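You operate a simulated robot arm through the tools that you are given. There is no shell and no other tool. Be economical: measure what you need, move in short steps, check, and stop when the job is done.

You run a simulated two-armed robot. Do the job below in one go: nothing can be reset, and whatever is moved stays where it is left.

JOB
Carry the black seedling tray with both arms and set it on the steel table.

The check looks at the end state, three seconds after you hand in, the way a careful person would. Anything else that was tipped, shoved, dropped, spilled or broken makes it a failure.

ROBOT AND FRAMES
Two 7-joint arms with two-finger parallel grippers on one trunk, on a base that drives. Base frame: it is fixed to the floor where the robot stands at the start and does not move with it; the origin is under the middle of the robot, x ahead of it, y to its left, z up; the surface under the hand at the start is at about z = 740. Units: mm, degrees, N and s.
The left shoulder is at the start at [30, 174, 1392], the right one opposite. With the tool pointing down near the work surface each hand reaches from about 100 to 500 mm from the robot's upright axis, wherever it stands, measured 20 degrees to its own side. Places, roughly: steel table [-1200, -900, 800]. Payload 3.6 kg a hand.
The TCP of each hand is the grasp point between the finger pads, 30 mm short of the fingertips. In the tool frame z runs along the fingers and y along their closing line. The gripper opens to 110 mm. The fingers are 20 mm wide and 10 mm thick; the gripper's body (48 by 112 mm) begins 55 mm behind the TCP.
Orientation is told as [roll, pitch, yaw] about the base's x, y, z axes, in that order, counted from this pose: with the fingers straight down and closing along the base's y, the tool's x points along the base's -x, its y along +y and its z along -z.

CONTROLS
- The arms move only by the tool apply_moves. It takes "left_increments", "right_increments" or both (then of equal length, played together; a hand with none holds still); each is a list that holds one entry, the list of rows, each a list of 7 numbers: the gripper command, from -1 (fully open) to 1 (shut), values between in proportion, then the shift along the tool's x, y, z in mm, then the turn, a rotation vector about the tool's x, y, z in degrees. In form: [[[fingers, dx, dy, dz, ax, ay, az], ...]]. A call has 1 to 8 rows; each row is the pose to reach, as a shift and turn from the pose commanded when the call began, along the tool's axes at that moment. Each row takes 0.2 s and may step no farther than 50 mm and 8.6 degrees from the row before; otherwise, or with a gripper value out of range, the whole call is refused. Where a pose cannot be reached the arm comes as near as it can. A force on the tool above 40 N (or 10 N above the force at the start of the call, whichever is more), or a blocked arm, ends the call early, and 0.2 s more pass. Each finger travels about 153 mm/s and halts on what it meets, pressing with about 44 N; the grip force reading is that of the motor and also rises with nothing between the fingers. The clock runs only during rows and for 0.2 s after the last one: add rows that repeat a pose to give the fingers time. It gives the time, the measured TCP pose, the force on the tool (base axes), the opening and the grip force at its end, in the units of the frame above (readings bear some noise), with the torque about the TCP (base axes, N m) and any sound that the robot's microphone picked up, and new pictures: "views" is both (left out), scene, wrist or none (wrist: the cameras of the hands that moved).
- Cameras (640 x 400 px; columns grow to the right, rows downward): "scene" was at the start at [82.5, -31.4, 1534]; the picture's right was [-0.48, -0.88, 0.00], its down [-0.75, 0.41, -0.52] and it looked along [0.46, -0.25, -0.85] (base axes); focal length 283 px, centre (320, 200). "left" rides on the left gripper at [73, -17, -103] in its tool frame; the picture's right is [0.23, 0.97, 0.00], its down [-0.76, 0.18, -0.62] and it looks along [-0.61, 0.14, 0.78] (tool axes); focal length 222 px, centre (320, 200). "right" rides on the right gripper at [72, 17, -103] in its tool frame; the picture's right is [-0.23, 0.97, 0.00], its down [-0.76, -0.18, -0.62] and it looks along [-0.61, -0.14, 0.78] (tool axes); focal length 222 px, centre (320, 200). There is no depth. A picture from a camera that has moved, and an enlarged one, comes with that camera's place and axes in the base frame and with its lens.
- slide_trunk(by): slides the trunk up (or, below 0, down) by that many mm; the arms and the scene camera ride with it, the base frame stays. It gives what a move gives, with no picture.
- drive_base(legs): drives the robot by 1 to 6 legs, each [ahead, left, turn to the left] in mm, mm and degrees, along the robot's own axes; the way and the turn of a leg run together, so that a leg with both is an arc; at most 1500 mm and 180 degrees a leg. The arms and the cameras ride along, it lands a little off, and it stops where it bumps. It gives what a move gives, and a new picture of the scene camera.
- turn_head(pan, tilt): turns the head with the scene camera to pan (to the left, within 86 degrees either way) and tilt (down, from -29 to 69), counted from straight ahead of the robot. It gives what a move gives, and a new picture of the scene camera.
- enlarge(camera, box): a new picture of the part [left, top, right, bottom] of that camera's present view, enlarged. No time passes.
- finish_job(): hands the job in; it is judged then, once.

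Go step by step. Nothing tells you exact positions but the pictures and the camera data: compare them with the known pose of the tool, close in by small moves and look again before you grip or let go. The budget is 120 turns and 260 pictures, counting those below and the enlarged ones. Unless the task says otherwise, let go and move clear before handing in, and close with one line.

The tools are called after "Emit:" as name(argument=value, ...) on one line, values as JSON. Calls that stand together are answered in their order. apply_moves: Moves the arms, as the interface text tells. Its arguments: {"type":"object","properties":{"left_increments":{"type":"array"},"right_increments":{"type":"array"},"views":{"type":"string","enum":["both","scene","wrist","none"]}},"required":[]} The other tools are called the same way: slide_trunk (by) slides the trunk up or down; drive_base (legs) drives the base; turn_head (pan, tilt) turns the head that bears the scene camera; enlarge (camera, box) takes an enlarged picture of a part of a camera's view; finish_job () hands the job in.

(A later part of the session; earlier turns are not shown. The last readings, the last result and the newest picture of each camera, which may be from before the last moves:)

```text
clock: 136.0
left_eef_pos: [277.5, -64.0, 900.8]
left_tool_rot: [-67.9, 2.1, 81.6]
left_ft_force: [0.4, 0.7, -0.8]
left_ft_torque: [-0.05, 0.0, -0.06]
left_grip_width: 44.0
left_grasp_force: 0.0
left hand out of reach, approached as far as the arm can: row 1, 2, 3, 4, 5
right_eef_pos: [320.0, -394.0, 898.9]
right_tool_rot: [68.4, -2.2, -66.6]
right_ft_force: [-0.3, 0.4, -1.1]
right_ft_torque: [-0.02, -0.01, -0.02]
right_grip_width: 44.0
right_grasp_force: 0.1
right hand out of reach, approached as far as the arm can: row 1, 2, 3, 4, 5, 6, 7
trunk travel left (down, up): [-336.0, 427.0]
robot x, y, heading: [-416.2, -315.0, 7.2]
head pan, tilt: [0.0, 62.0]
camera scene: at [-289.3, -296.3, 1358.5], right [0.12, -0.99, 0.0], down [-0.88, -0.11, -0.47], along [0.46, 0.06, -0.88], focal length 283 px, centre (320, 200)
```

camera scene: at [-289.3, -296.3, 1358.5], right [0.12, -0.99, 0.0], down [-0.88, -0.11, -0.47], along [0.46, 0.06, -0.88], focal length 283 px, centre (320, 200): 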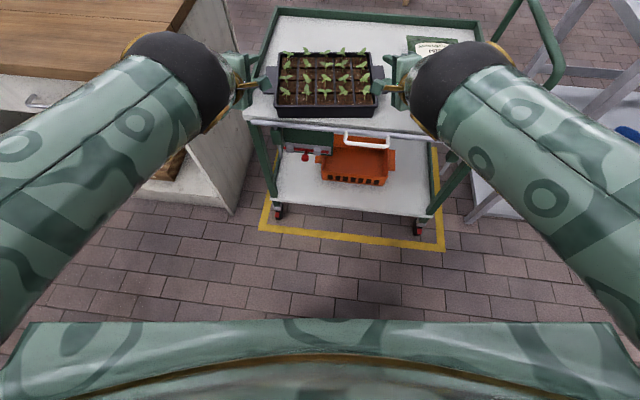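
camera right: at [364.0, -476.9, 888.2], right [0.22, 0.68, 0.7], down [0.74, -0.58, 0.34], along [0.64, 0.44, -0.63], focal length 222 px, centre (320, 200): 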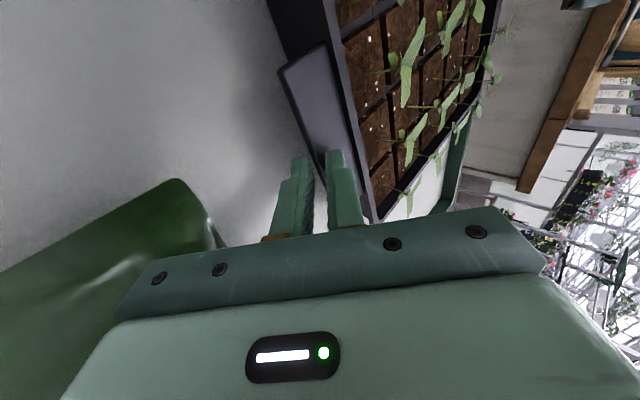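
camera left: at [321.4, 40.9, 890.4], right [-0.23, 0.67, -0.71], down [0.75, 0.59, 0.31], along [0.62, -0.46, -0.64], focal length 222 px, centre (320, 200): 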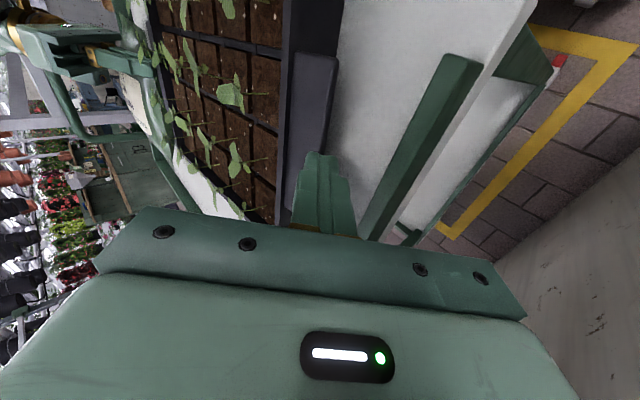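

Now both arms reach straight forward with level-ish fingers on either side of the tray. I'll lower the trunk 85 mm and look through the wrist cameras.

Emit:
slide_trunk(by=-85)

Emit:
apply_moves(left_increments=[[[0.2, 0, 0, 0, 0, 0, 0]]], right_increments=[[[0.2, 0, 0, 0, 0, 0, 0]]], views="both")

```text
clock: 137.2
left_eef_pos: [275.3, -65.7, 819.1]
left_tool_rot: [-68.2, 2.0, 81.5]
left_ft_force: [0.0, 0.2, -0.3]
left_ft_torque: [0.03, 0.01, -0.03]
left_grip_width: 44.3
left_grasp_force: 0.0
right_eef_pos: [314.3, -398.4, 820.2]
right_tool_rot: [69.2, -2.1, -66.8]
right_ft_force: [3.3, -5.2, 35.3]
right_ft_torque: [0.29, -0.64, -0.17]
right_grip_width: 27.5
right_grasp_force: 0.0
trunk travel left (down, up): [-251.0, 512.0]
robot x, y, heading: [-418.8, -319.0, 7.0]
head pan, tilt: [0.0, 62.0]
```

```text
clock: 137.7
left_eef_pos: [274.8, -65.0, 818.2]
left_tool_rot: [-68.2, 2.1, 81.5]
left_ft_force: [-0.6, -0.7, -0.2]
left_ft_torque: [0.02, 0.01, -0.01]
left_grip_width: 44.1
left_grasp_force: 0.0
right_eef_pos: [315.8, -397.4, 818.4]
right_tool_rot: [69.1, -1.9, -66.7]
right_ft_force: [4.4, -7.2, 38.2]
right_ft_torque: [0.26, -0.77, -0.19]
right_grip_width: 26.0
right_grasp_force: 0.1
trunk travel left (down, up): [-251.0, 512.0]
robot x, y, heading: [-418.2, -319.0, 7.1]
head pan, tilt: [0.0, 62.0]
camera scene: at [-258.2, -294.7, 1272.5], right [0.12, -0.99, 0.0], down [-0.87, -0.11, -0.47], along [0.47, 0.06, -0.88], focal length 283 px, centre (320, 200)
camera right: at [203.1, -364.8, 868.1], right [0.4, -0.04, 0.92], down [-0.29, -0.95, 0.08], along [0.87, -0.3, -0.39], focal length 222 px, centre (320, 200)
camera left: at [177.2, -120.8, 876.8], right [-0.4, -0.2, -0.9], down [-0.52, 0.85, 0.04], along [0.75, 0.49, -0.44], focal length 222 px, centre (320, 200)
```

scene: 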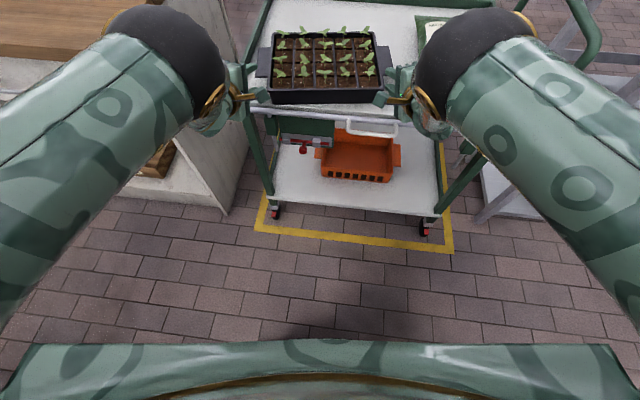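
right: 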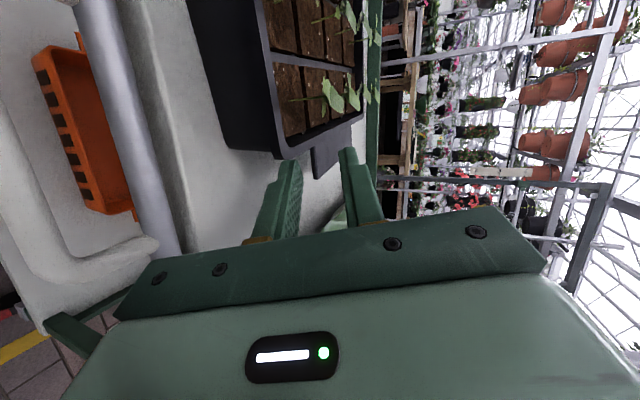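
left: 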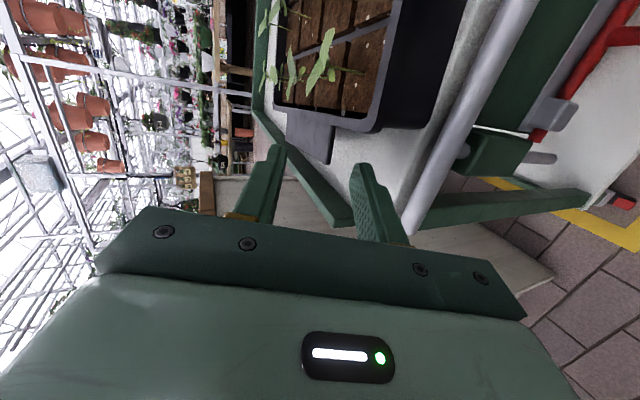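

The right lower finger came down on the tray's front corner rim. I'll lift it off and move it outward.

Emit:
apply_moves(right_increments=[[[0.2, 0, 14, -6, 0, 0, 0], [0.2, 0, 18, -8, 0, 0, 0], [0.2, -8, 12, -20, 0, 0, 0], [0.2, -17, 5, -35, 0, 0, 0]]], left_increments=[[[0.2, 0, 0, 0, 0, 0, 0], [0.2, 0, 0, 0, 0, 0, 0], [0.2, 0, 0, 0, 0, 0, 0], [0.2, 0, 0, 0, 0, 0, 0]]], views="wrist")

Emit:
enlarge(camera="scene", box=[220, 10, 420, 130])

Emit:
enlarge(camera="left", box=[220, 0, 440, 220])

Emit:
enlarge(camera="right", box=[180, 0, 400, 220])

```text
clock: 138.7
left_eef_pos: [277.7, -65.6, 816.1]
left_tool_rot: [-68.0, 2.0, 81.6]
left_ft_force: [0.5, -0.9, -0.7]
left_ft_torque: [0.01, 0.03, -0.01]
left_grip_width: 44.1
left_grasp_force: 0.1
right_eef_pos: [292.9, -427.0, 827.3]
right_tool_rot: [68.3, -2.0, -66.5]
right_ft_force: [0.2, -0.2, -0.1]
right_ft_torque: [0.0, 0.03, -0.03]
right_grip_width: 43.8
right_grasp_force: 0.1
right hand out of reach, approached as far as the arm can: row 1, 2, 3, 4
trunk travel left (down, up): [-251.0, 512.0]
robot x, y, heading: [-419.0, -319.7, 7.3]
head pan, tilt: [0.0, 62.0]
camera right: at [182.5, -393.5, 878.5], right [0.41, -0.04, 0.91], down [-0.29, -0.95, 0.09], along [0.87, -0.3, -0.4], focal length 222 px, centre (320, 200)
camera left: at [179.5, -120.5, 874.2], right [-0.4, -0.2, -0.89], down [-0.52, 0.85, 0.04], along [0.75, 0.49, -0.45], focal length 222 px, centre (320, 200)
```

right: 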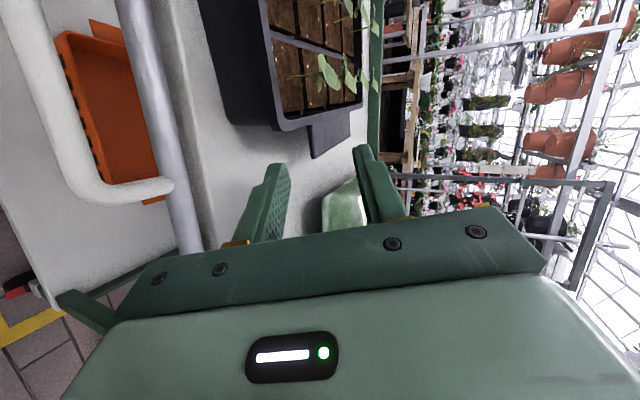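
left: 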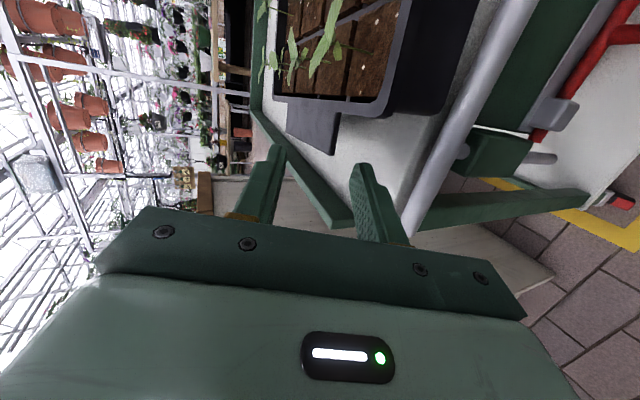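

```text
3.20 times, centred on (320, 70) of scene
camera zoom: at [-254.6, -294.2, 1271.6], right [0.12, -0.99, 0.0], down [-0.88, -0.11, -0.47], along [0.47, 0.06, -0.88], focal length 906 px, centre (320, 616)
```

zoom: 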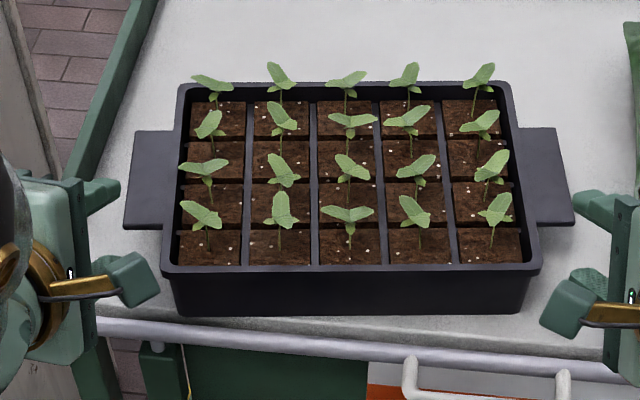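

```text
1.82 times, centred on (330, 110) of left
camera zoom: at [179.5, -120.5, 874.2], right [-0.4, -0.2, -0.89], down [-0.52, 0.85, 0.04], along [0.75, 0.49, -0.45], focal length 404 px, centre (302, 364)
```

zoom: 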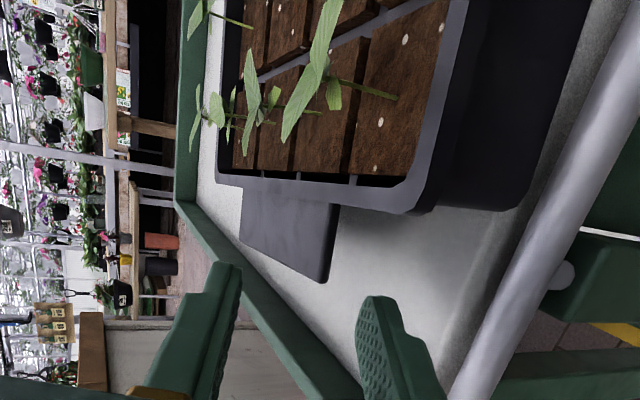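

```text
1.82 times, centred on (290, 110) of right
camera zoom: at [182.5, -393.5, 878.5], right [0.41, -0.04, 0.91], down [-0.29, -0.95, 0.09], along [0.87, -0.3, -0.4], focal length 404 px, centre (374, 364)
```

zoom: 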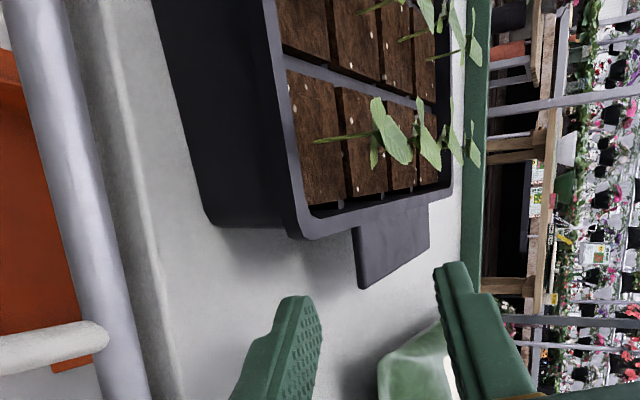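

Clear views of both lugs: the tray centre is at about (413, -233), turned 7.2°. I'll set the fingers to a 34 mm opening and 20° tilt, with the tips just in front of the lugs.

Emit:
apply_moves(left_increments=[[[0.3, -1, 4, 4, 0.5, -0.2, 0.5], [0.382, -3, 10, 8, 1, -0.4, 1], [0.382, -4, 15, 13, 1.5, -0.6, 1.5], [0.382, -6, 21, 18, 2, -0.8, 1.9], [0.382, -6.8, 25.4, 21.4, 2, -0.8, 1.9]]], right_increments=[[[0.3, -4, -5, 10, -0.5, 0.2, 0.5], [0.382, -9, -10, 20, -1, 0.4, 1], [0.382, -13, -15, 30, -1.5, 0.6, 1.5], [0.382, -18, -21, 40, -2, 0.7, 1.9], [0.382, -21.7, -25.9, 50.6, -2, 0.7, 1.9]]], views="wrist")

Emit:
enlarge(camera="left", box=[220, 20, 420, 240])

Emit:
enlarge(camera="right", box=[220, 20, 420, 240])

```text
clock: 139.8
left_eef_pos: [288.7, -60.7, 783.9]
left_tool_rot: [-69.9, 0.0, 81.6]
left_ft_force: [0.3, -0.8, -0.1]
left_ft_torque: [0.02, 0.06, -0.01]
left_grip_width: 34.0
left_grasp_force: 0.0
right_eef_pos: [340.0, -430.9, 786.1]
right_tool_rot: [70.4, 0.1, -66.6]
right_ft_force: [0.6, 0.8, 0.4]
right_ft_torque: [0.0, -0.01, 0.02]
right_grip_width: 34.1
right_grasp_force: 0.1
trunk travel left (down, up): [-251.0, 512.0]
robot x, y, heading: [-415.2, -313.8, 7.1]
head pan, tilt: [0.0, 62.0]
camera right: at [227.6, -401.4, 837.2], right [0.39, -0.08, 0.92], down [-0.29, -0.96, 0.04], along [0.87, -0.28, -0.4], focal length 222 px, centre (320, 200)
camera left: at [188.6, -118.3, 836.4], right [-0.36, -0.18, -0.92], down [-0.53, 0.85, 0.05], along [0.77, 0.5, -0.4], focal length 222 px, centre (320, 200)
```

right: 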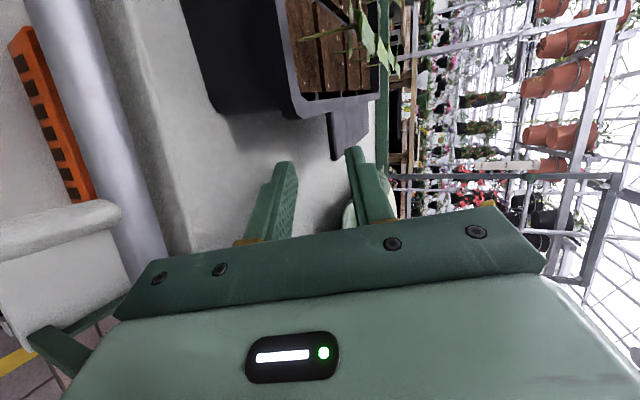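
left: 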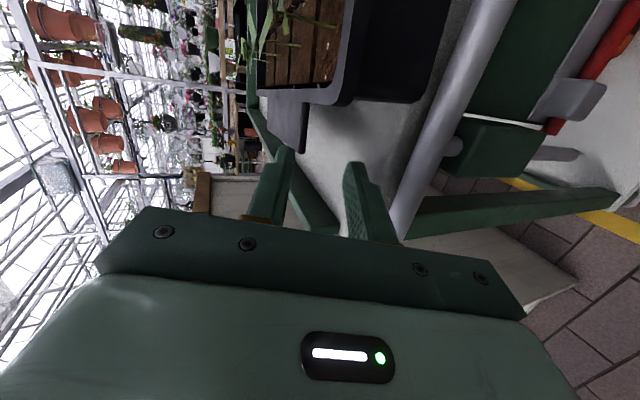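

```text
1.82 times, centred on (320, 130) of left
camera zoom: at [188.6, -118.3, 836.4], right [-0.36, -0.18, -0.92], down [-0.53, 0.85, 0.05], along [0.77, 0.5, -0.4], focal length 404 px, centre (320, 327)
```

zoom: 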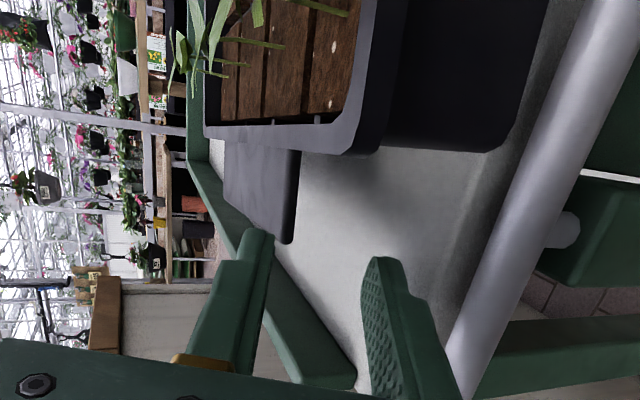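

```text
1.82 times, centred on (320, 130) of right
camera zoom: at [227.6, -401.4, 837.2], right [0.39, -0.08, 0.92], down [-0.29, -0.96, 0.04], along [0.87, -0.28, -0.4], focal length 404 px, centre (320, 327)
```

zoom: 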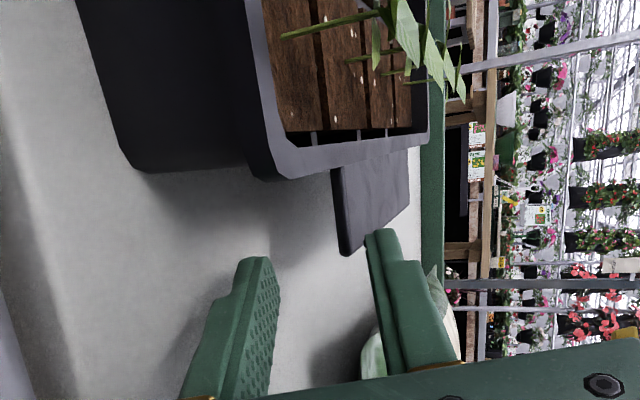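

The lug plate sits between the finger planes on both sides. I'll insert horizontally along each hand's pointing direction.

Emit:
apply_moves(left_increments=[[[0.382, 0, -4.9, 13.1, 0, 0, 0], [0.382, 0, -9.8, 26.3, 0, 0, 0], [0.382, -0.2, -14.7, 39.4, 0, 0, 0], [0.382, -0.3, -19.6, 52.6, 0, 0, 0], [0.382, -0.3, -24.5, 65.7, 0, 0, 0]]], right_increments=[[[0.382, 0, 2.8, 13, 0, 0, 0], [0.382, 0.2, 7.2, 25.4, 0, 0, 0], [0.382, 0.4, 11.6, 37.8, 0, 0, 0], [0.382, 0.6, 16, 50.3, 0, 0, 0], [0.382, 0.8, 20.4, 62.7, 0, 0, 0]]], views="wrist")

Emit:
enlarge(camera="left", box=[220, 60, 420, 240])

Emit:
enlarge(camera="right", box=[220, 60, 420, 240])

```text
clock: 141.1
left_eef_pos: [347.3, -72.1, 786.1]
left_tool_rot: [-69.9, 0.0, 81.4]
left_ft_force: [-0.1, 0.3, 0.4]
left_ft_torque: [-0.03, 0.03, 0.0]
left_grip_width: 34.2
left_grasp_force: 0.1
left hand out of reach, approached as far as the arm can: row 5
right_eef_pos: [391.9, -410.1, 784.8]
right_tool_rot: [70.4, 0.1, -66.9]
right_ft_force: [0.0, 0.5, -0.5]
right_ft_torque: [0.02, -0.01, 0.03]
right_grip_width: 33.9
right_grasp_force: 0.1
right hand out of reach, approached as far as the arm can: row 5
trunk travel left (down, up): [-251.0, 512.0]
robot x, y, heading: [-416.9, -317.7, 7.3]
head pan, tilt: [0.0, 62.0]
camera right: at [280.5, -378.5, 835.4], right [0.39, -0.08, 0.92], down [-0.29, -0.95, 0.04], along [0.87, -0.29, -0.4], focal length 222 px, centre (320, 200)
camera left: at [247.8, -128.7, 838.4], right [-0.36, -0.18, -0.91], down [-0.53, 0.85, 0.05], along [0.77, 0.5, -0.4], focal length 222 px, centre (320, 200)
```

right: 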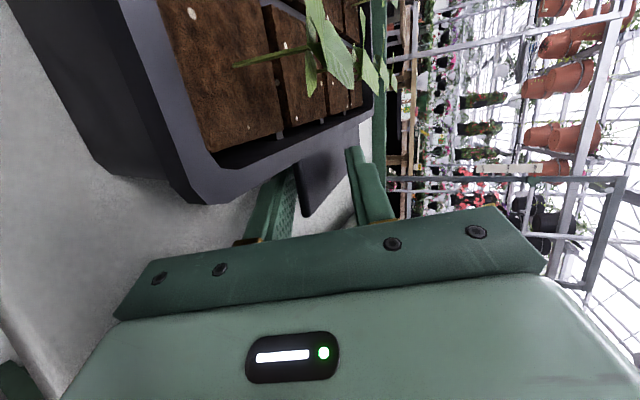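
left: 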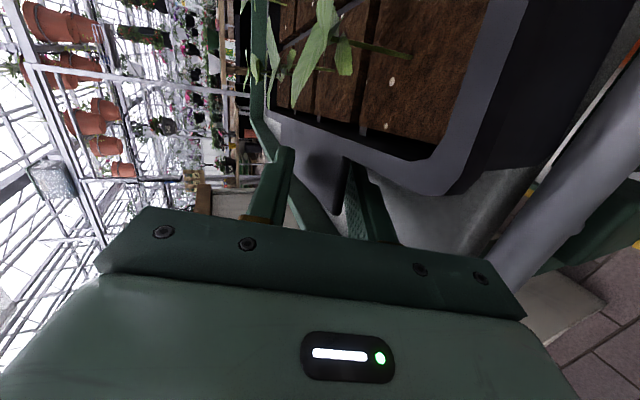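

```text
2.22 times, centred on (320, 150) of left
camera zoom: at [247.8, -128.7, 838.4], right [-0.36, -0.18, -0.91], down [-0.53, 0.85, 0.05], along [0.77, 0.5, -0.4], focal length 494 px, centre (320, 311)
```

zoom: 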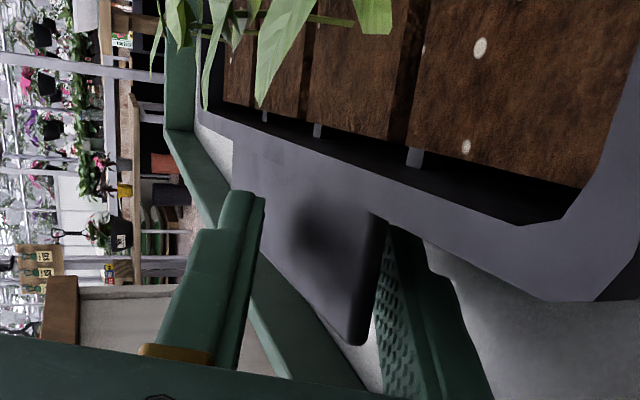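

```text
2.22 times, centred on (320, 150) of right
camera zoom: at [280.5, -378.5, 835.4], right [0.39, -0.08, 0.92], down [-0.29, -0.95, 0.04], along [0.87, -0.29, -0.4], focal length 494 px, centre (320, 311)
```

zoom: 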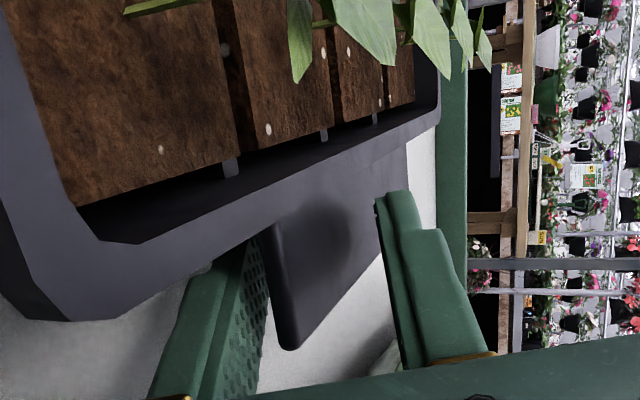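

The lower fingers are clearly under the lugs and the upper ones above. I'll creep the base forward 15 mm for a deeper bite, then close.

Emit:
drive_base(legs=[[15, 0, 0]])

Emit:
apply_moves(left_increments=[[[0.45, 0, 0, 0, 0, 0, 0], [0.55, 0, 0, 0, 0, 0, 0], [0.65, 0, 0, 0, 0, 0, 0], [0.8, 0, 0, 0, 0, 0, 0], [1, 0, 0, 0, 0, 0, 0], [1, 0, 0, 0, 0, 0, 0]]], right_increments=[[[0.45, 0, 0, 0, 0, 0, 0], [0.55, 0, 0, 0, 0, 0, 0], [0.65, 0, 0, 0, 0, 0, 0], [0.8, 0, 0, 0, 0, 0, 0], [1, 0, 0, 0, 0, 0, 0], [1, 0, 0, 0, 0, 0, 0]]], views="wrist")

```text
clock: 141.8
left_eef_pos: [363.9, -67.8, 785.5]
left_tool_rot: [-69.9, 0.0, 81.6]
left_ft_force: [0.4, 0.3, -0.6]
left_ft_torque: [0.0, -0.04, -0.05]
left_grip_width: 34.9
left_grasp_force: 0.8
right_eef_pos: [408.8, -405.6, 784.9]
right_tool_rot: [70.4, 0.1, -66.7]
right_ft_force: [1.5, -0.1, 0.1]
right_ft_torque: [0.02, -0.02, 0.01]
right_grip_width: 34.1
right_grasp_force: 0.1
trunk travel left (down, up): [-251.0, 512.0]
robot x, y, heading: [-405.9, -317.5, 7.1]
head pan, tilt: [0.0, 62.0]
camera scene: at [-238.4, -292.1, 1271.6], right [0.12, -0.99, 0.0], down [-0.88, -0.11, -0.47], along [0.46, 0.06, -0.88], focal length 283 px, centre (320, 200)
```

scene: 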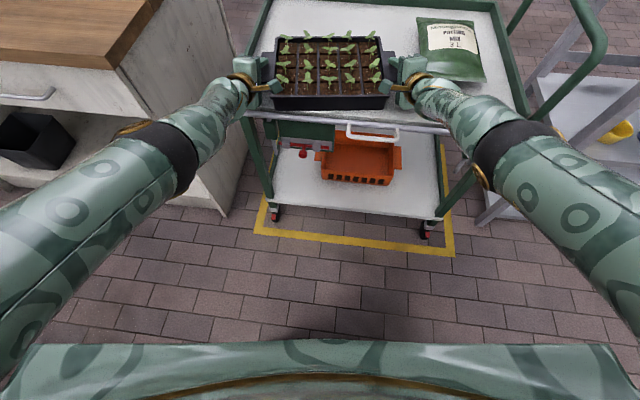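

```text
clock: 143.2
left_eef_pos: [362.2, -68.6, 788.5]
left_tool_rot: [-70.2, -0.1, 81.7]
left_ft_force: [8.7, 6.4, 12.7]
left_ft_torque: [-0.61, -3.05, 0.27]
left_grip_width: 25.3
left_grasp_force: 43.6
right_eef_pos: [406.4, -407.3, 788.6]
right_tool_rot: [70.7, 0.1, -66.6]
right_ft_force: [5.9, -5.2, 12.3]
right_ft_torque: [1.48, -2.76, -0.01]
right_grip_width: 24.5
right_grasp_force: 43.9
trunk travel left (down, up): [-251.0, 512.0]
robot x, y, heading: [-402.1, -314.0, 7.1]
head pan, tilt: [0.0, 62.0]
camera right: at [294.3, -376.2, 838.4], right [0.39, -0.08, 0.92], down [-0.29, -0.96, 0.04], along [0.88, -0.28, -0.39], focal length 222 px, centre (320, 200)
camera left: at [261.6, -126.2, 841.1], right [-0.36, -0.17, -0.92], down [-0.53, 0.85, 0.05], along [0.77, 0.5, -0.4], focal length 222 px, centre (320, 200)
```

right: 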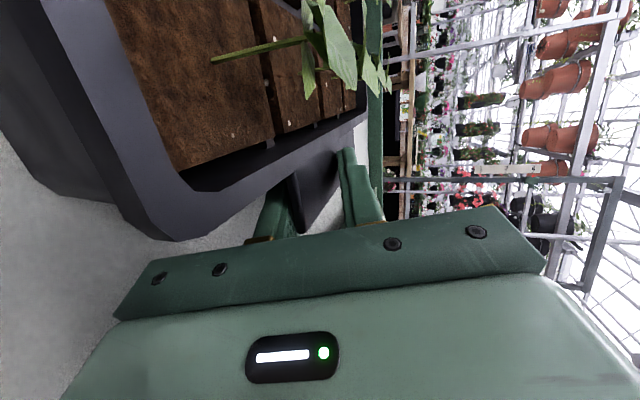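
left: 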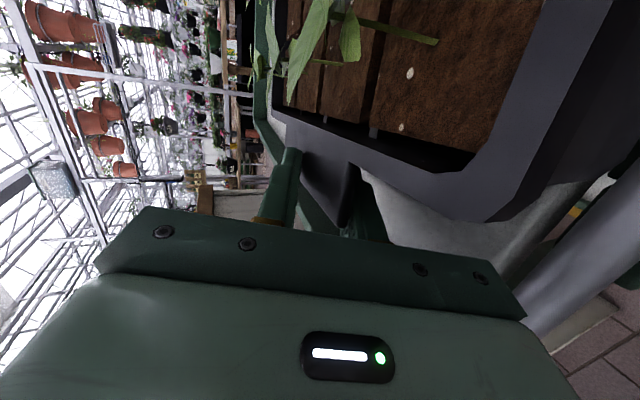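

Clamped on both sides, with gaps of about 25 mm at 44 N. I'll lift gently while levelling the fingers.

Emit:
apply_moves(left_increments=[[[1, 0, -4.7, -1.7, 1.5, 0, 0], [1, 0, -9.4, -3.4, 3, 0, 0], [1, 0, -14.1, -5.2, 5, 0, 0], [1, 0, -18.8, -6.9, 7, 0, 0], [1, 0, -23.5, -8.6, 9, 0, 0], [1, 0, -28.2, -10.3, 10, 0, 0]]], right_increments=[[[1, 0, 4.7, -1.7, -1.5, 0, 0], [1, 0, 9.4, -3.4, -3, 0, 0], [1, 0, 14.1, -5, -5, 0, 0], [1, 0, 18.8, -6.7, -7, 0, 0], [1, 0, 23.5, -8.4, -9, 0, 0], [1, 0, 28.2, -10.1, -10, 0, 0]]], views="both")

```text
clock: 144.6
left_eef_pos: [362.6, -70.1, 811.9]
left_tool_rot: [-79.7, 0.1, 81.6]
left_ft_force: [-3.5, 1.8, -5.3]
left_ft_torque: [-0.75, 0.16, 0.37]
left_grip_width: 6.2
left_grasp_force: 44.0
right_eef_pos: [407.6, -407.8, 809.5]
right_tool_rot: [80.0, 0.1, -66.8]
right_ft_force: [4.5, -2.0, -6.8]
right_ft_torque: [0.66, 0.14, -1.64]
right_grip_width: 6.8
right_grasp_force: 44.1
trunk travel left (down, up): [-251.0, 512.0]
robot x, y, heading: [-403.1, -314.2, 6.9]
head pan, tilt: [0.0, 62.0]
camera scene: at [-237.2, -292.4, 1270.8], right [0.12, -0.99, 0.0], down [-0.88, -0.11, -0.47], along [0.46, 0.06, -0.88], focal length 283 px, centre (320, 200)
camera right: at [289.2, -379.9, 843.4], right [0.25, -0.14, 0.96], down [-0.29, -0.95, -0.07], along [0.92, -0.26, -0.28], focal length 222 px, centre (320, 200)
camera left: at [256.5, -125.9, 848.4], right [-0.21, -0.2, -0.96], down [-0.53, 0.85, -0.06], along [0.82, 0.49, -0.28], focal length 222 px, centre (320, 200)
```

scene: 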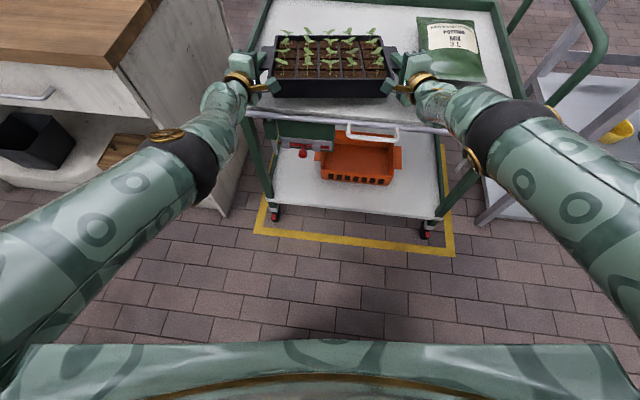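
right: 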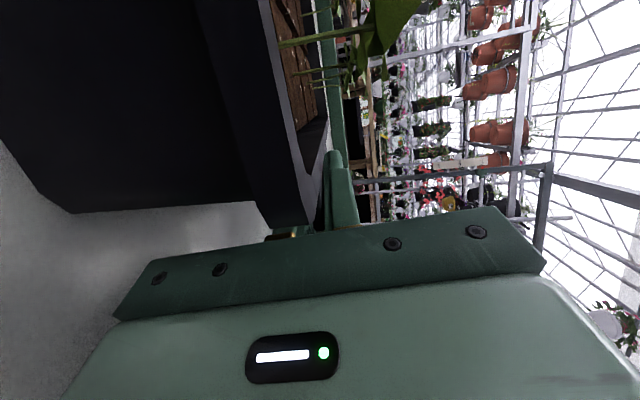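
left: 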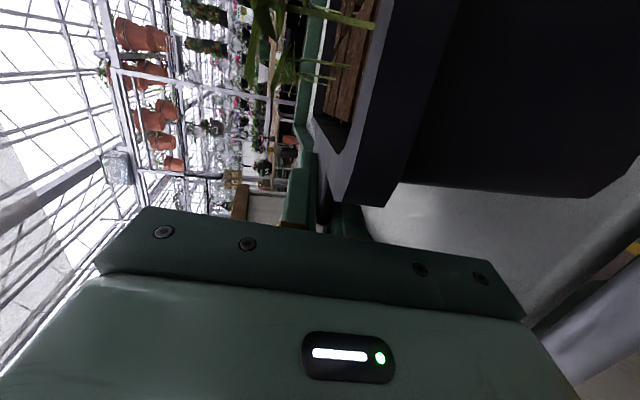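

The grip is now flush: the gap closed to the lug's own thickness and the front is up. I'll continue lifting and levelling.

Emit:
apply_moves(left_increments=[[[1, 0, -6.9, -1.3, 1, 0, 0], [1, 0, -13.8, -2.5, 2.5, 0, 0], [1, 0, -20.7, -3.8, 4, 0, 0], [1, 0, -27.6, -5, 6, 0, 0], [1, 0, -36, -6.5, 8, 0, 0], [1, 0, -44.3, -8, 10, 0, 0]]], right_increments=[[[1, 0, 6.9, -1.2, -1, 0, 0], [1, 0, 13.8, -2.4, -2.5, 0, 0], [1, 0, 20.7, -3.7, -4, 0, 0], [1, 0, 27.6, -4.9, -6, 0, 0], [1, 0, 36, -6.4, -8, 0, 0], [1, 0, 44.3, -7.8, -10, 0, 0]]], views="both")

```text
clock: 146.0
left_eef_pos: [364.7, -72.0, 861.3]
left_tool_rot: [-89.9, -0.1, 81.4]
left_ft_force: [-8.4, -0.1, -1.7]
left_ft_torque: [-0.41, -1.33, -1.57]
left_grip_width: 6.0
left_grasp_force: 43.8
right_eef_pos: [404.8, -409.0, 861.7]
right_tool_rot: [90.1, 0.0, -66.3]
right_ft_force: [8.2, 0.8, -8.6]
right_ft_torque: [-0.93, 1.47, -1.48]
right_grip_width: 6.0
right_grasp_force: 44.4
right hand out of reach, approached as far as the arm can: row 5, 6
trunk travel left (down, up): [-251.0, 512.0]
robot x, y, heading: [-404.9, -312.5, 7.2]
head pan, tilt: [0.0, 62.0]
camera scene: at [-237.9, -292.2, 1271.5], right [0.12, -0.99, 0.0], down [-0.88, -0.11, -0.47], along [0.46, 0.06, -0.88], focal length 283 px, centre (320, 200)
camera right: at [281.7, -384.8, 877.5], right [0.09, -0.21, 0.97], down [-0.26, -0.95, -0.18], along [0.96, -0.24, -0.14], focal length 222 px, centre (320, 200)
camera left: at [252.5, -126.1, 878.9], right [-0.03, -0.22, -0.97], down [-0.5, 0.85, -0.18], along [0.86, 0.48, -0.14], focal length 222 px, centre (320, 200)
```

scene: 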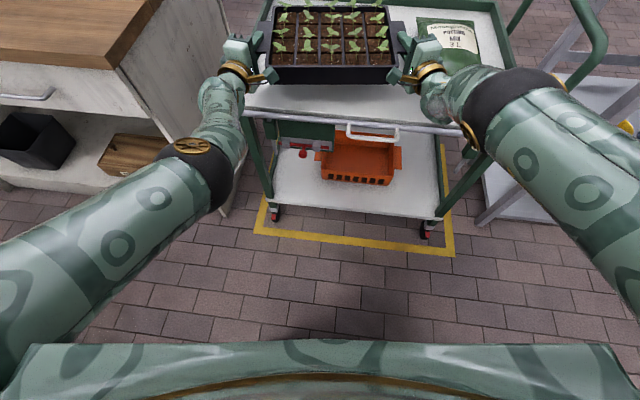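
right: 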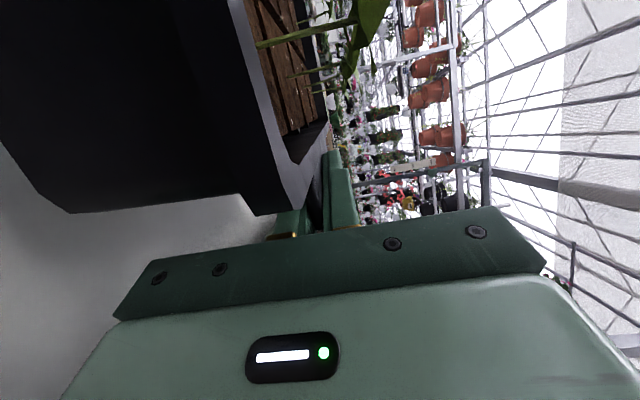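
left: 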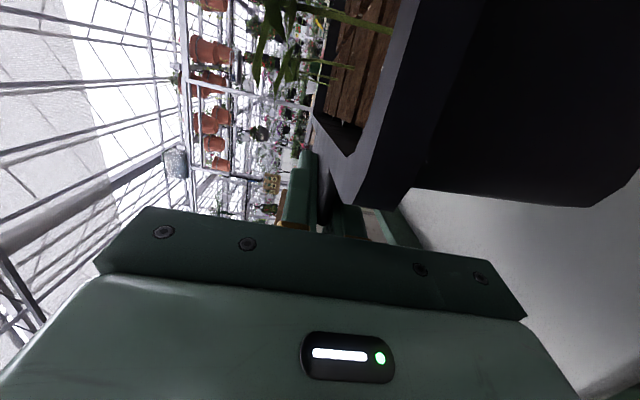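

The tray is lifted and level in both hands. I'll raise the trunk for clearance, then turn toward the aisle on the right and look at the steel table.

Emit:
slide_trunk(by=90)

Emit:
drive_base(legs=[[-60, 0, 0]])

Emit:
turn_head(pan=-86, tilt=35)

```text
clock: 147.3
left_eef_pos: [361.4, -71.7, 973.2]
left_tool_rot: [-91.6, -0.4, 81.3]
left_ft_force: [0.3, -24.9, 3.5]
left_ft_torque: [-0.82, -2.26, -0.62]
left_grip_width: 8.0
left_grasp_force: 43.8
right_eef_pos: [397.1, -410.7, 1004.1]
right_tool_rot: [94.2, -1.3, -66.0]
right_ft_force: [-0.2, 25.1, -14.5]
right_ft_torque: [-1.56, 2.26, -0.35]
right_grip_width: 10.5
right_grasp_force: 44.4
trunk travel left (down, up): [-341.0, 422.0]
robot x, y, heading: [-404.2, -313.0, 6.8]
head pan, tilt: [0.0, 62.0]
```

```text
clock: 148.2
left_eef_pos: [300.1, -78.7, 976.0]
left_tool_rot: [-91.8, -0.5, 81.5]
left_ft_force: [3.2, -25.0, 5.0]
left_ft_torque: [-0.89, -2.18, 0.42]
left_grip_width: 7.9
left_grasp_force: 43.5
right_eef_pos: [333.4, -418.0, 1007.4]
right_tool_rot: [94.3, -1.3, -65.8]
right_ft_force: [-5.7, 25.3, -15.0]
right_ft_torque: [-1.61, 2.36, 0.11]
right_grip_width: 10.4
right_grasp_force: 44.3
trunk travel left (down, up): [-341.0, 422.0]
robot x, y, heading: [-464.6, -321.6, 7.4]
head pan, tilt: [0.0, 62.0]
camera scene: at [-338.3, -304.7, 1363.9], right [0.12, -0.99, 0.0], down [-0.88, -0.11, -0.47], along [0.47, 0.06, -0.88], focal length 283 px, centre (320, 200)
```

scene: 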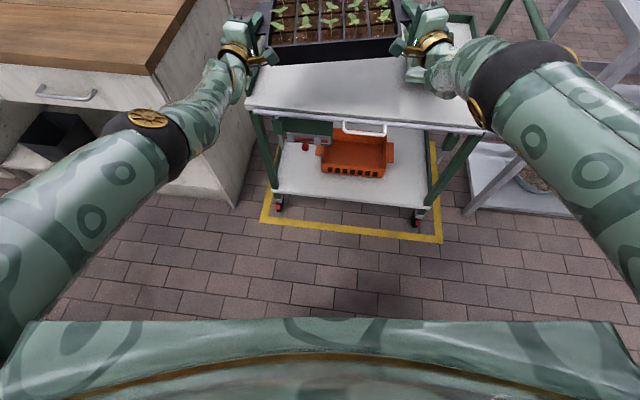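

```text
clock: 149.8
left_eef_pos: [301.4, -77.5, 973.8]
left_tool_rot: [-91.7, -0.4, 81.5]
left_ft_force: [7.1, -0.3, 2.0]
left_ft_torque: [-0.91, -2.07, 1.57]
left_grip_width: 8.0
left_grasp_force: 43.9
right_eef_pos: [337.6, -416.4, 1005.6]
right_tool_rot: [94.0, -1.3, -66.0]
right_ft_force: [-7.4, 0.6, -13.6]
right_ft_torque: [-1.58, 2.32, 0.61]
right_grip_width: 10.4
right_grasp_force: 44.1
trunk travel left (down, up): [-341.0, 422.0]
robot x, y, heading: [-463.0, -323.1, 7.1]
head pan, tilt: [-85.9, 35.0]
camera scene: at [-381.5, -398.6, 1400.2], right [-0.98, -0.2, 0.0], down [-0.11, 0.56, -0.82], along [0.16, -0.8, -0.57], focal length 283 px, centre (320, 200)
```

scene: 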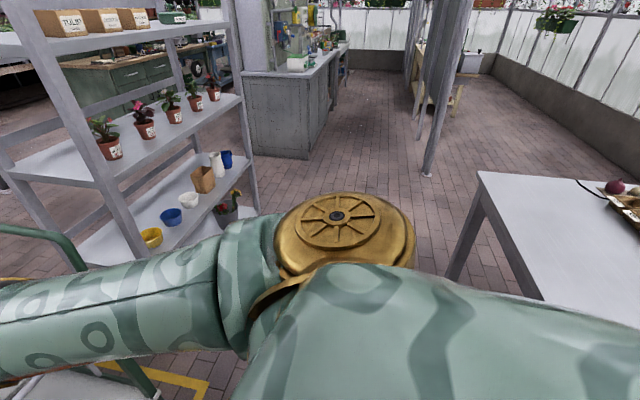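

The tray tipped sideways about 5° during the trunk rise because the right hand ended 31 mm higher. I'll level it before turning.

Emit:
apply_moves(right_increments=[[[1, 0, -5, -0.4, 0.6, 0, 0], [1, 0, -10, -0.7, 1.3, 0, 0], [1, 0, -15, -1.1, 2, 0, 0], [1, 0, -20, -1.5, 2.6, 0, 0], [1, 0, -26, -1.8, 3.3, 0, 0], [1, 0, -31, -2.2, 4, 0, 0], [1, 0, -31, -2.2, 4, 0, 0]]], left_increments=[[[1, 0, 0, 0, -0.3, 0, 0], [1, 0, 0, 0, -0.6, 0, 0], [1, 0, 0, 0, -0.9, 0, 0], [1, 0, 0, 0, -1.2, 0, 0], [1, 0, 0, 0, -1.5, 0, 0], [1, 0, 0, 0, -1.7, 0, 0], [1, 0, 0, 0, -1.7, 0, 0]]], views="wrist")

Emit:
turn_head(pan=0, tilt=45)

```text
clock: 151.4
left_eef_pos: [300.4, -79.1, 972.5]
left_tool_rot: [-89.9, -0.3, 81.5]
left_ft_force: [-7.9, 3.2, -4.8]
left_ft_torque: [-0.65, -1.42, -1.24]
left_grip_width: 6.2
left_grasp_force: 44.2
right_eef_pos: [337.4, -418.6, 976.6]
right_tool_rot: [90.2, -1.1, -66.0]
right_ft_force: [8.3, -2.8, -7.1]
right_ft_torque: [0.18, 1.63, -1.24]
right_grip_width: 5.8
right_grasp_force: 43.6
trunk travel left (down, up): [-341.0, 422.0]
robot x, y, heading: [-464.1, -323.6, 7.3]
head pan, tilt: [-85.9, 35.0]
camera right: at [213.8, -393.8, 990.3], right [0.08, -0.19, 0.98], down [-0.26, -0.95, -0.17], along [0.96, -0.24, -0.13], focal length 222 px, centre (320, 200)
camera left: at [188.7, -133.8, 990.8], right [-0.03, -0.22, -0.98], down [-0.5, 0.85, -0.17], along [0.86, 0.48, -0.14], focal length 222 px, centre (320, 200)
```

right: 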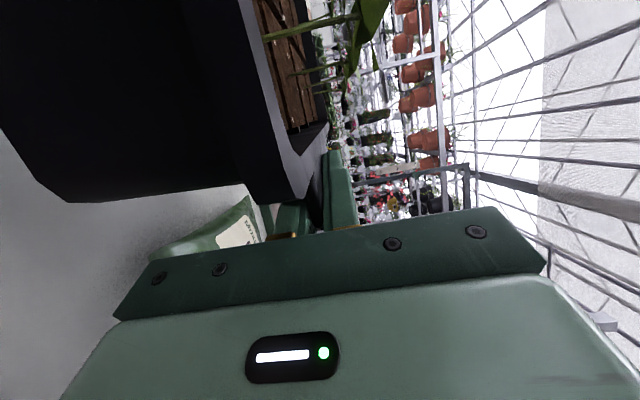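
left: 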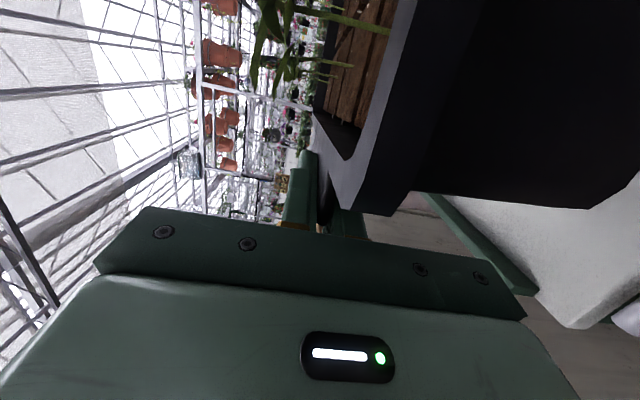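

```text
clock: 153.0
left_eef_pos: [299.8, -78.7, 973.1]
left_tool_rot: [-89.9, -0.5, 81.6]
left_ft_force: [-8.3, 4.7, -4.9]
left_ft_torque: [-0.68, -0.98, -1.27]
left_grip_width: 5.9
left_grasp_force: 43.5
right_eef_pos: [335.8, -419.0, 975.3]
right_tool_rot: [90.0, -1.3, -66.0]
right_ft_force: [6.8, -4.4, -7.2]
right_ft_torque: [0.38, 1.31, -1.15]
right_grip_width: 6.0
right_grasp_force: 43.3
trunk travel left (down, up): [-341.0, 422.0]
robot x, y, heading: [-465.5, -319.5, 7.3]
head pan, tilt: [0.0, 45.0]
camera scene: at [-318.1, -302.2, 1385.3], right [0.12, -0.99, 0.0], down [-0.7, -0.09, -0.71], along [0.7, 0.09, -0.71], focal length 283 px, centre (320, 200)
```

scene: 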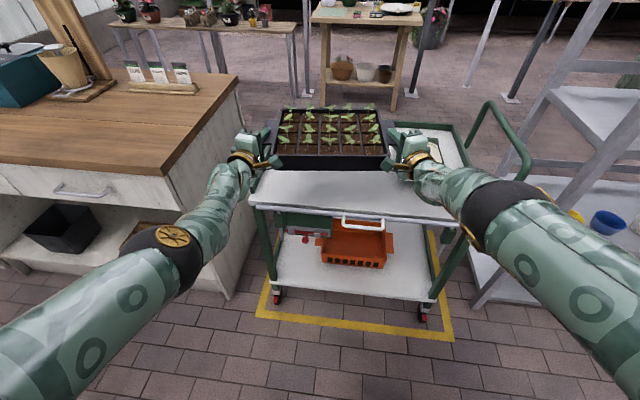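

The tray is level and secure. I'll centre the robot in the aisle and turn right to face along it, watching the table side.

Emit:
drive_base(legs=[[100, 30, 0], [0, 0, -50], [0, 0, -47]])

Emit:
turn_head(pan=-70, tilt=45)

```text
clock: 158.6
left_eef_pos: [-222.0, -1067.8, 973.8]
left_tool_rot: [-90.0, -0.4, -15.8]
left_ft_force: [4.7, -1.0, -4.9]
left_ft_torque: [-0.89, 0.89, 0.32]
left_grip_width: 5.9
left_grasp_force: 44.2
right_eef_pos: [-565.4, -1061.4, 975.6]
right_tool_rot: [90.0, -1.2, -163.2]
right_ft_force: [-4.8, 2.1, -6.1]
right_ft_torque: [1.28, -0.54, 0.09]
right_grip_width: 6.6
right_grasp_force: 43.9
trunk travel left (down, up): [-341.0, 422.0]
robot x, y, heading: [-367.0, -278.8, -90.1]
head pan, tilt: [0.0, 45.0]
camera scene: at [-368.1, -423.6, 1385.3], right [-1.0, 0.0, 0.0], down [0.0, 0.71, -0.71], along [0.0, -0.71, -0.71], focal length 283 px, centre (320, 200)
```

scene: 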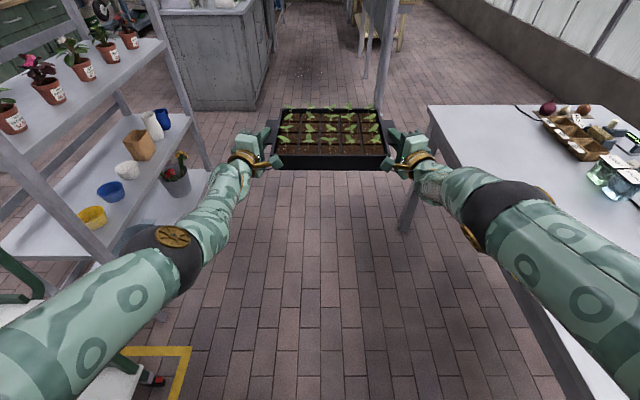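

```text
clock: 160.0
left_eef_pos: [-223.1, -1067.3, 973.0]
left_tool_rot: [-90.0, -0.4, -15.8]
left_ft_force: [0.1, 0.8, -4.9]
left_ft_torque: [-0.83, 0.85, 0.3]
left_grip_width: 6.0
left_grasp_force: 43.8
right_eef_pos: [-565.0, -1060.0, 975.1]
right_tool_rot: [90.0, -1.2, -163.2]
right_ft_force: [2.0, -1.7, -7.5]
right_ft_torque: [1.14, -0.56, -0.63]
right_grip_width: 6.1
right_grasp_force: 43.6
trunk travel left (down, up): [-341.0, 422.0]
robot x, y, heading: [-369.3, -278.6, -90.4]
head pan, tilt: [-70.0, 45.0]
camera scene: at [-444.1, -370.0, 1385.4], right [-0.34, 0.94, 0.0], down [0.66, 0.24, -0.71], along [-0.66, -0.24, -0.71], focal length 283 px, centre (320, 200)
```

scene: 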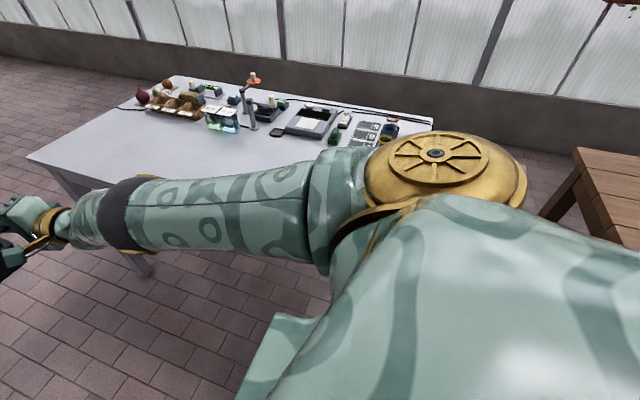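

The steel table spans x -840 to -1585 and y -1585 to -290, with small items along its far half beyond x≈-1220, so its front strip is free. I'll drive alongside and turn to face it.

Emit:
drive_base(legs=[[570, 150, 0], [0, 0, -45], [0, 0, -45]])

Emit:
turn_head(pan=0, tilt=35)

```text
clock: 167.4
left_eef_pos: [-1005.5, -998.5, 972.6]
left_tool_rot: [-90.0, -0.4, -105.0]
left_ft_force: [1.6, 0.2, -5.2]
left_ft_torque: [0.88, 0.86, -0.04]
left_grip_width: 6.0
left_grasp_force: 43.5
right_eef_pos: [-1003.0, -656.5, 975.7]
right_tool_rot: [90.1, -1.2, 107.5]
right_ft_force: [-0.1, -0.4, -6.8]
right_ft_torque: [-0.55, -1.23, -0.12]
right_grip_width: 6.2
right_grasp_force: 44.5
trunk travel left (down, up): [-341.0, 422.0]
robot x, y, heading: [-215.1, -843.9, -179.2]
head pan, tilt: [-70.0, 45.0]
camera scene: at [-311.9, -766.5, 1385.3], right [0.94, 0.35, 0.0], down [0.25, -0.66, -0.71], along [-0.25, 0.66, -0.71], focal length 283 px, centre (320, 200)
```

scene: 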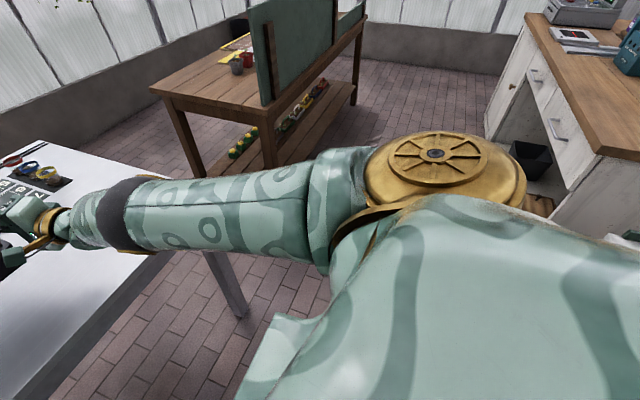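

```text
clock: 168.9
left_eef_pos: [-1006.7, -999.3, 972.6]
left_tool_rot: [-89.9, -0.5, -105.0]
left_ft_force: [1.6, 1.5, -5.5]
left_ft_torque: [0.87, 0.77, 0.35]
left_grip_width: 5.9
left_grasp_force: 44.3
right_eef_pos: [-1001.3, -657.9, 975.7]
right_tool_rot: [90.2, -1.2, 107.4]
right_ft_force: [-1.0, -0.7, -6.7]
right_ft_torque: [-0.55, -1.09, -0.69]
right_grip_width: 5.9
right_grasp_force: 44.1
trunk travel left (down, up): [-341.0, 422.0]
robot x, y, heading: [-219.5, -843.9, -179.3]
head pan, tilt: [0.0, 35.0]
camera scene: at [-371.4, -843.8, 1400.1], right [-0.01, 1.0, 0.0], down [0.58, 0.01, -0.82], along [-0.82, -0.01, -0.58], focal length 283 px, centre (320, 200)
```

scene: 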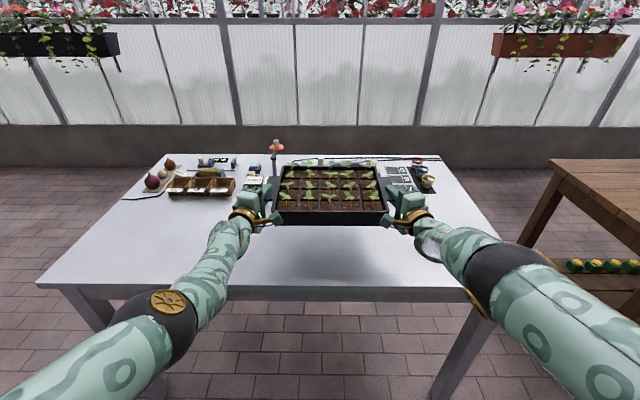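

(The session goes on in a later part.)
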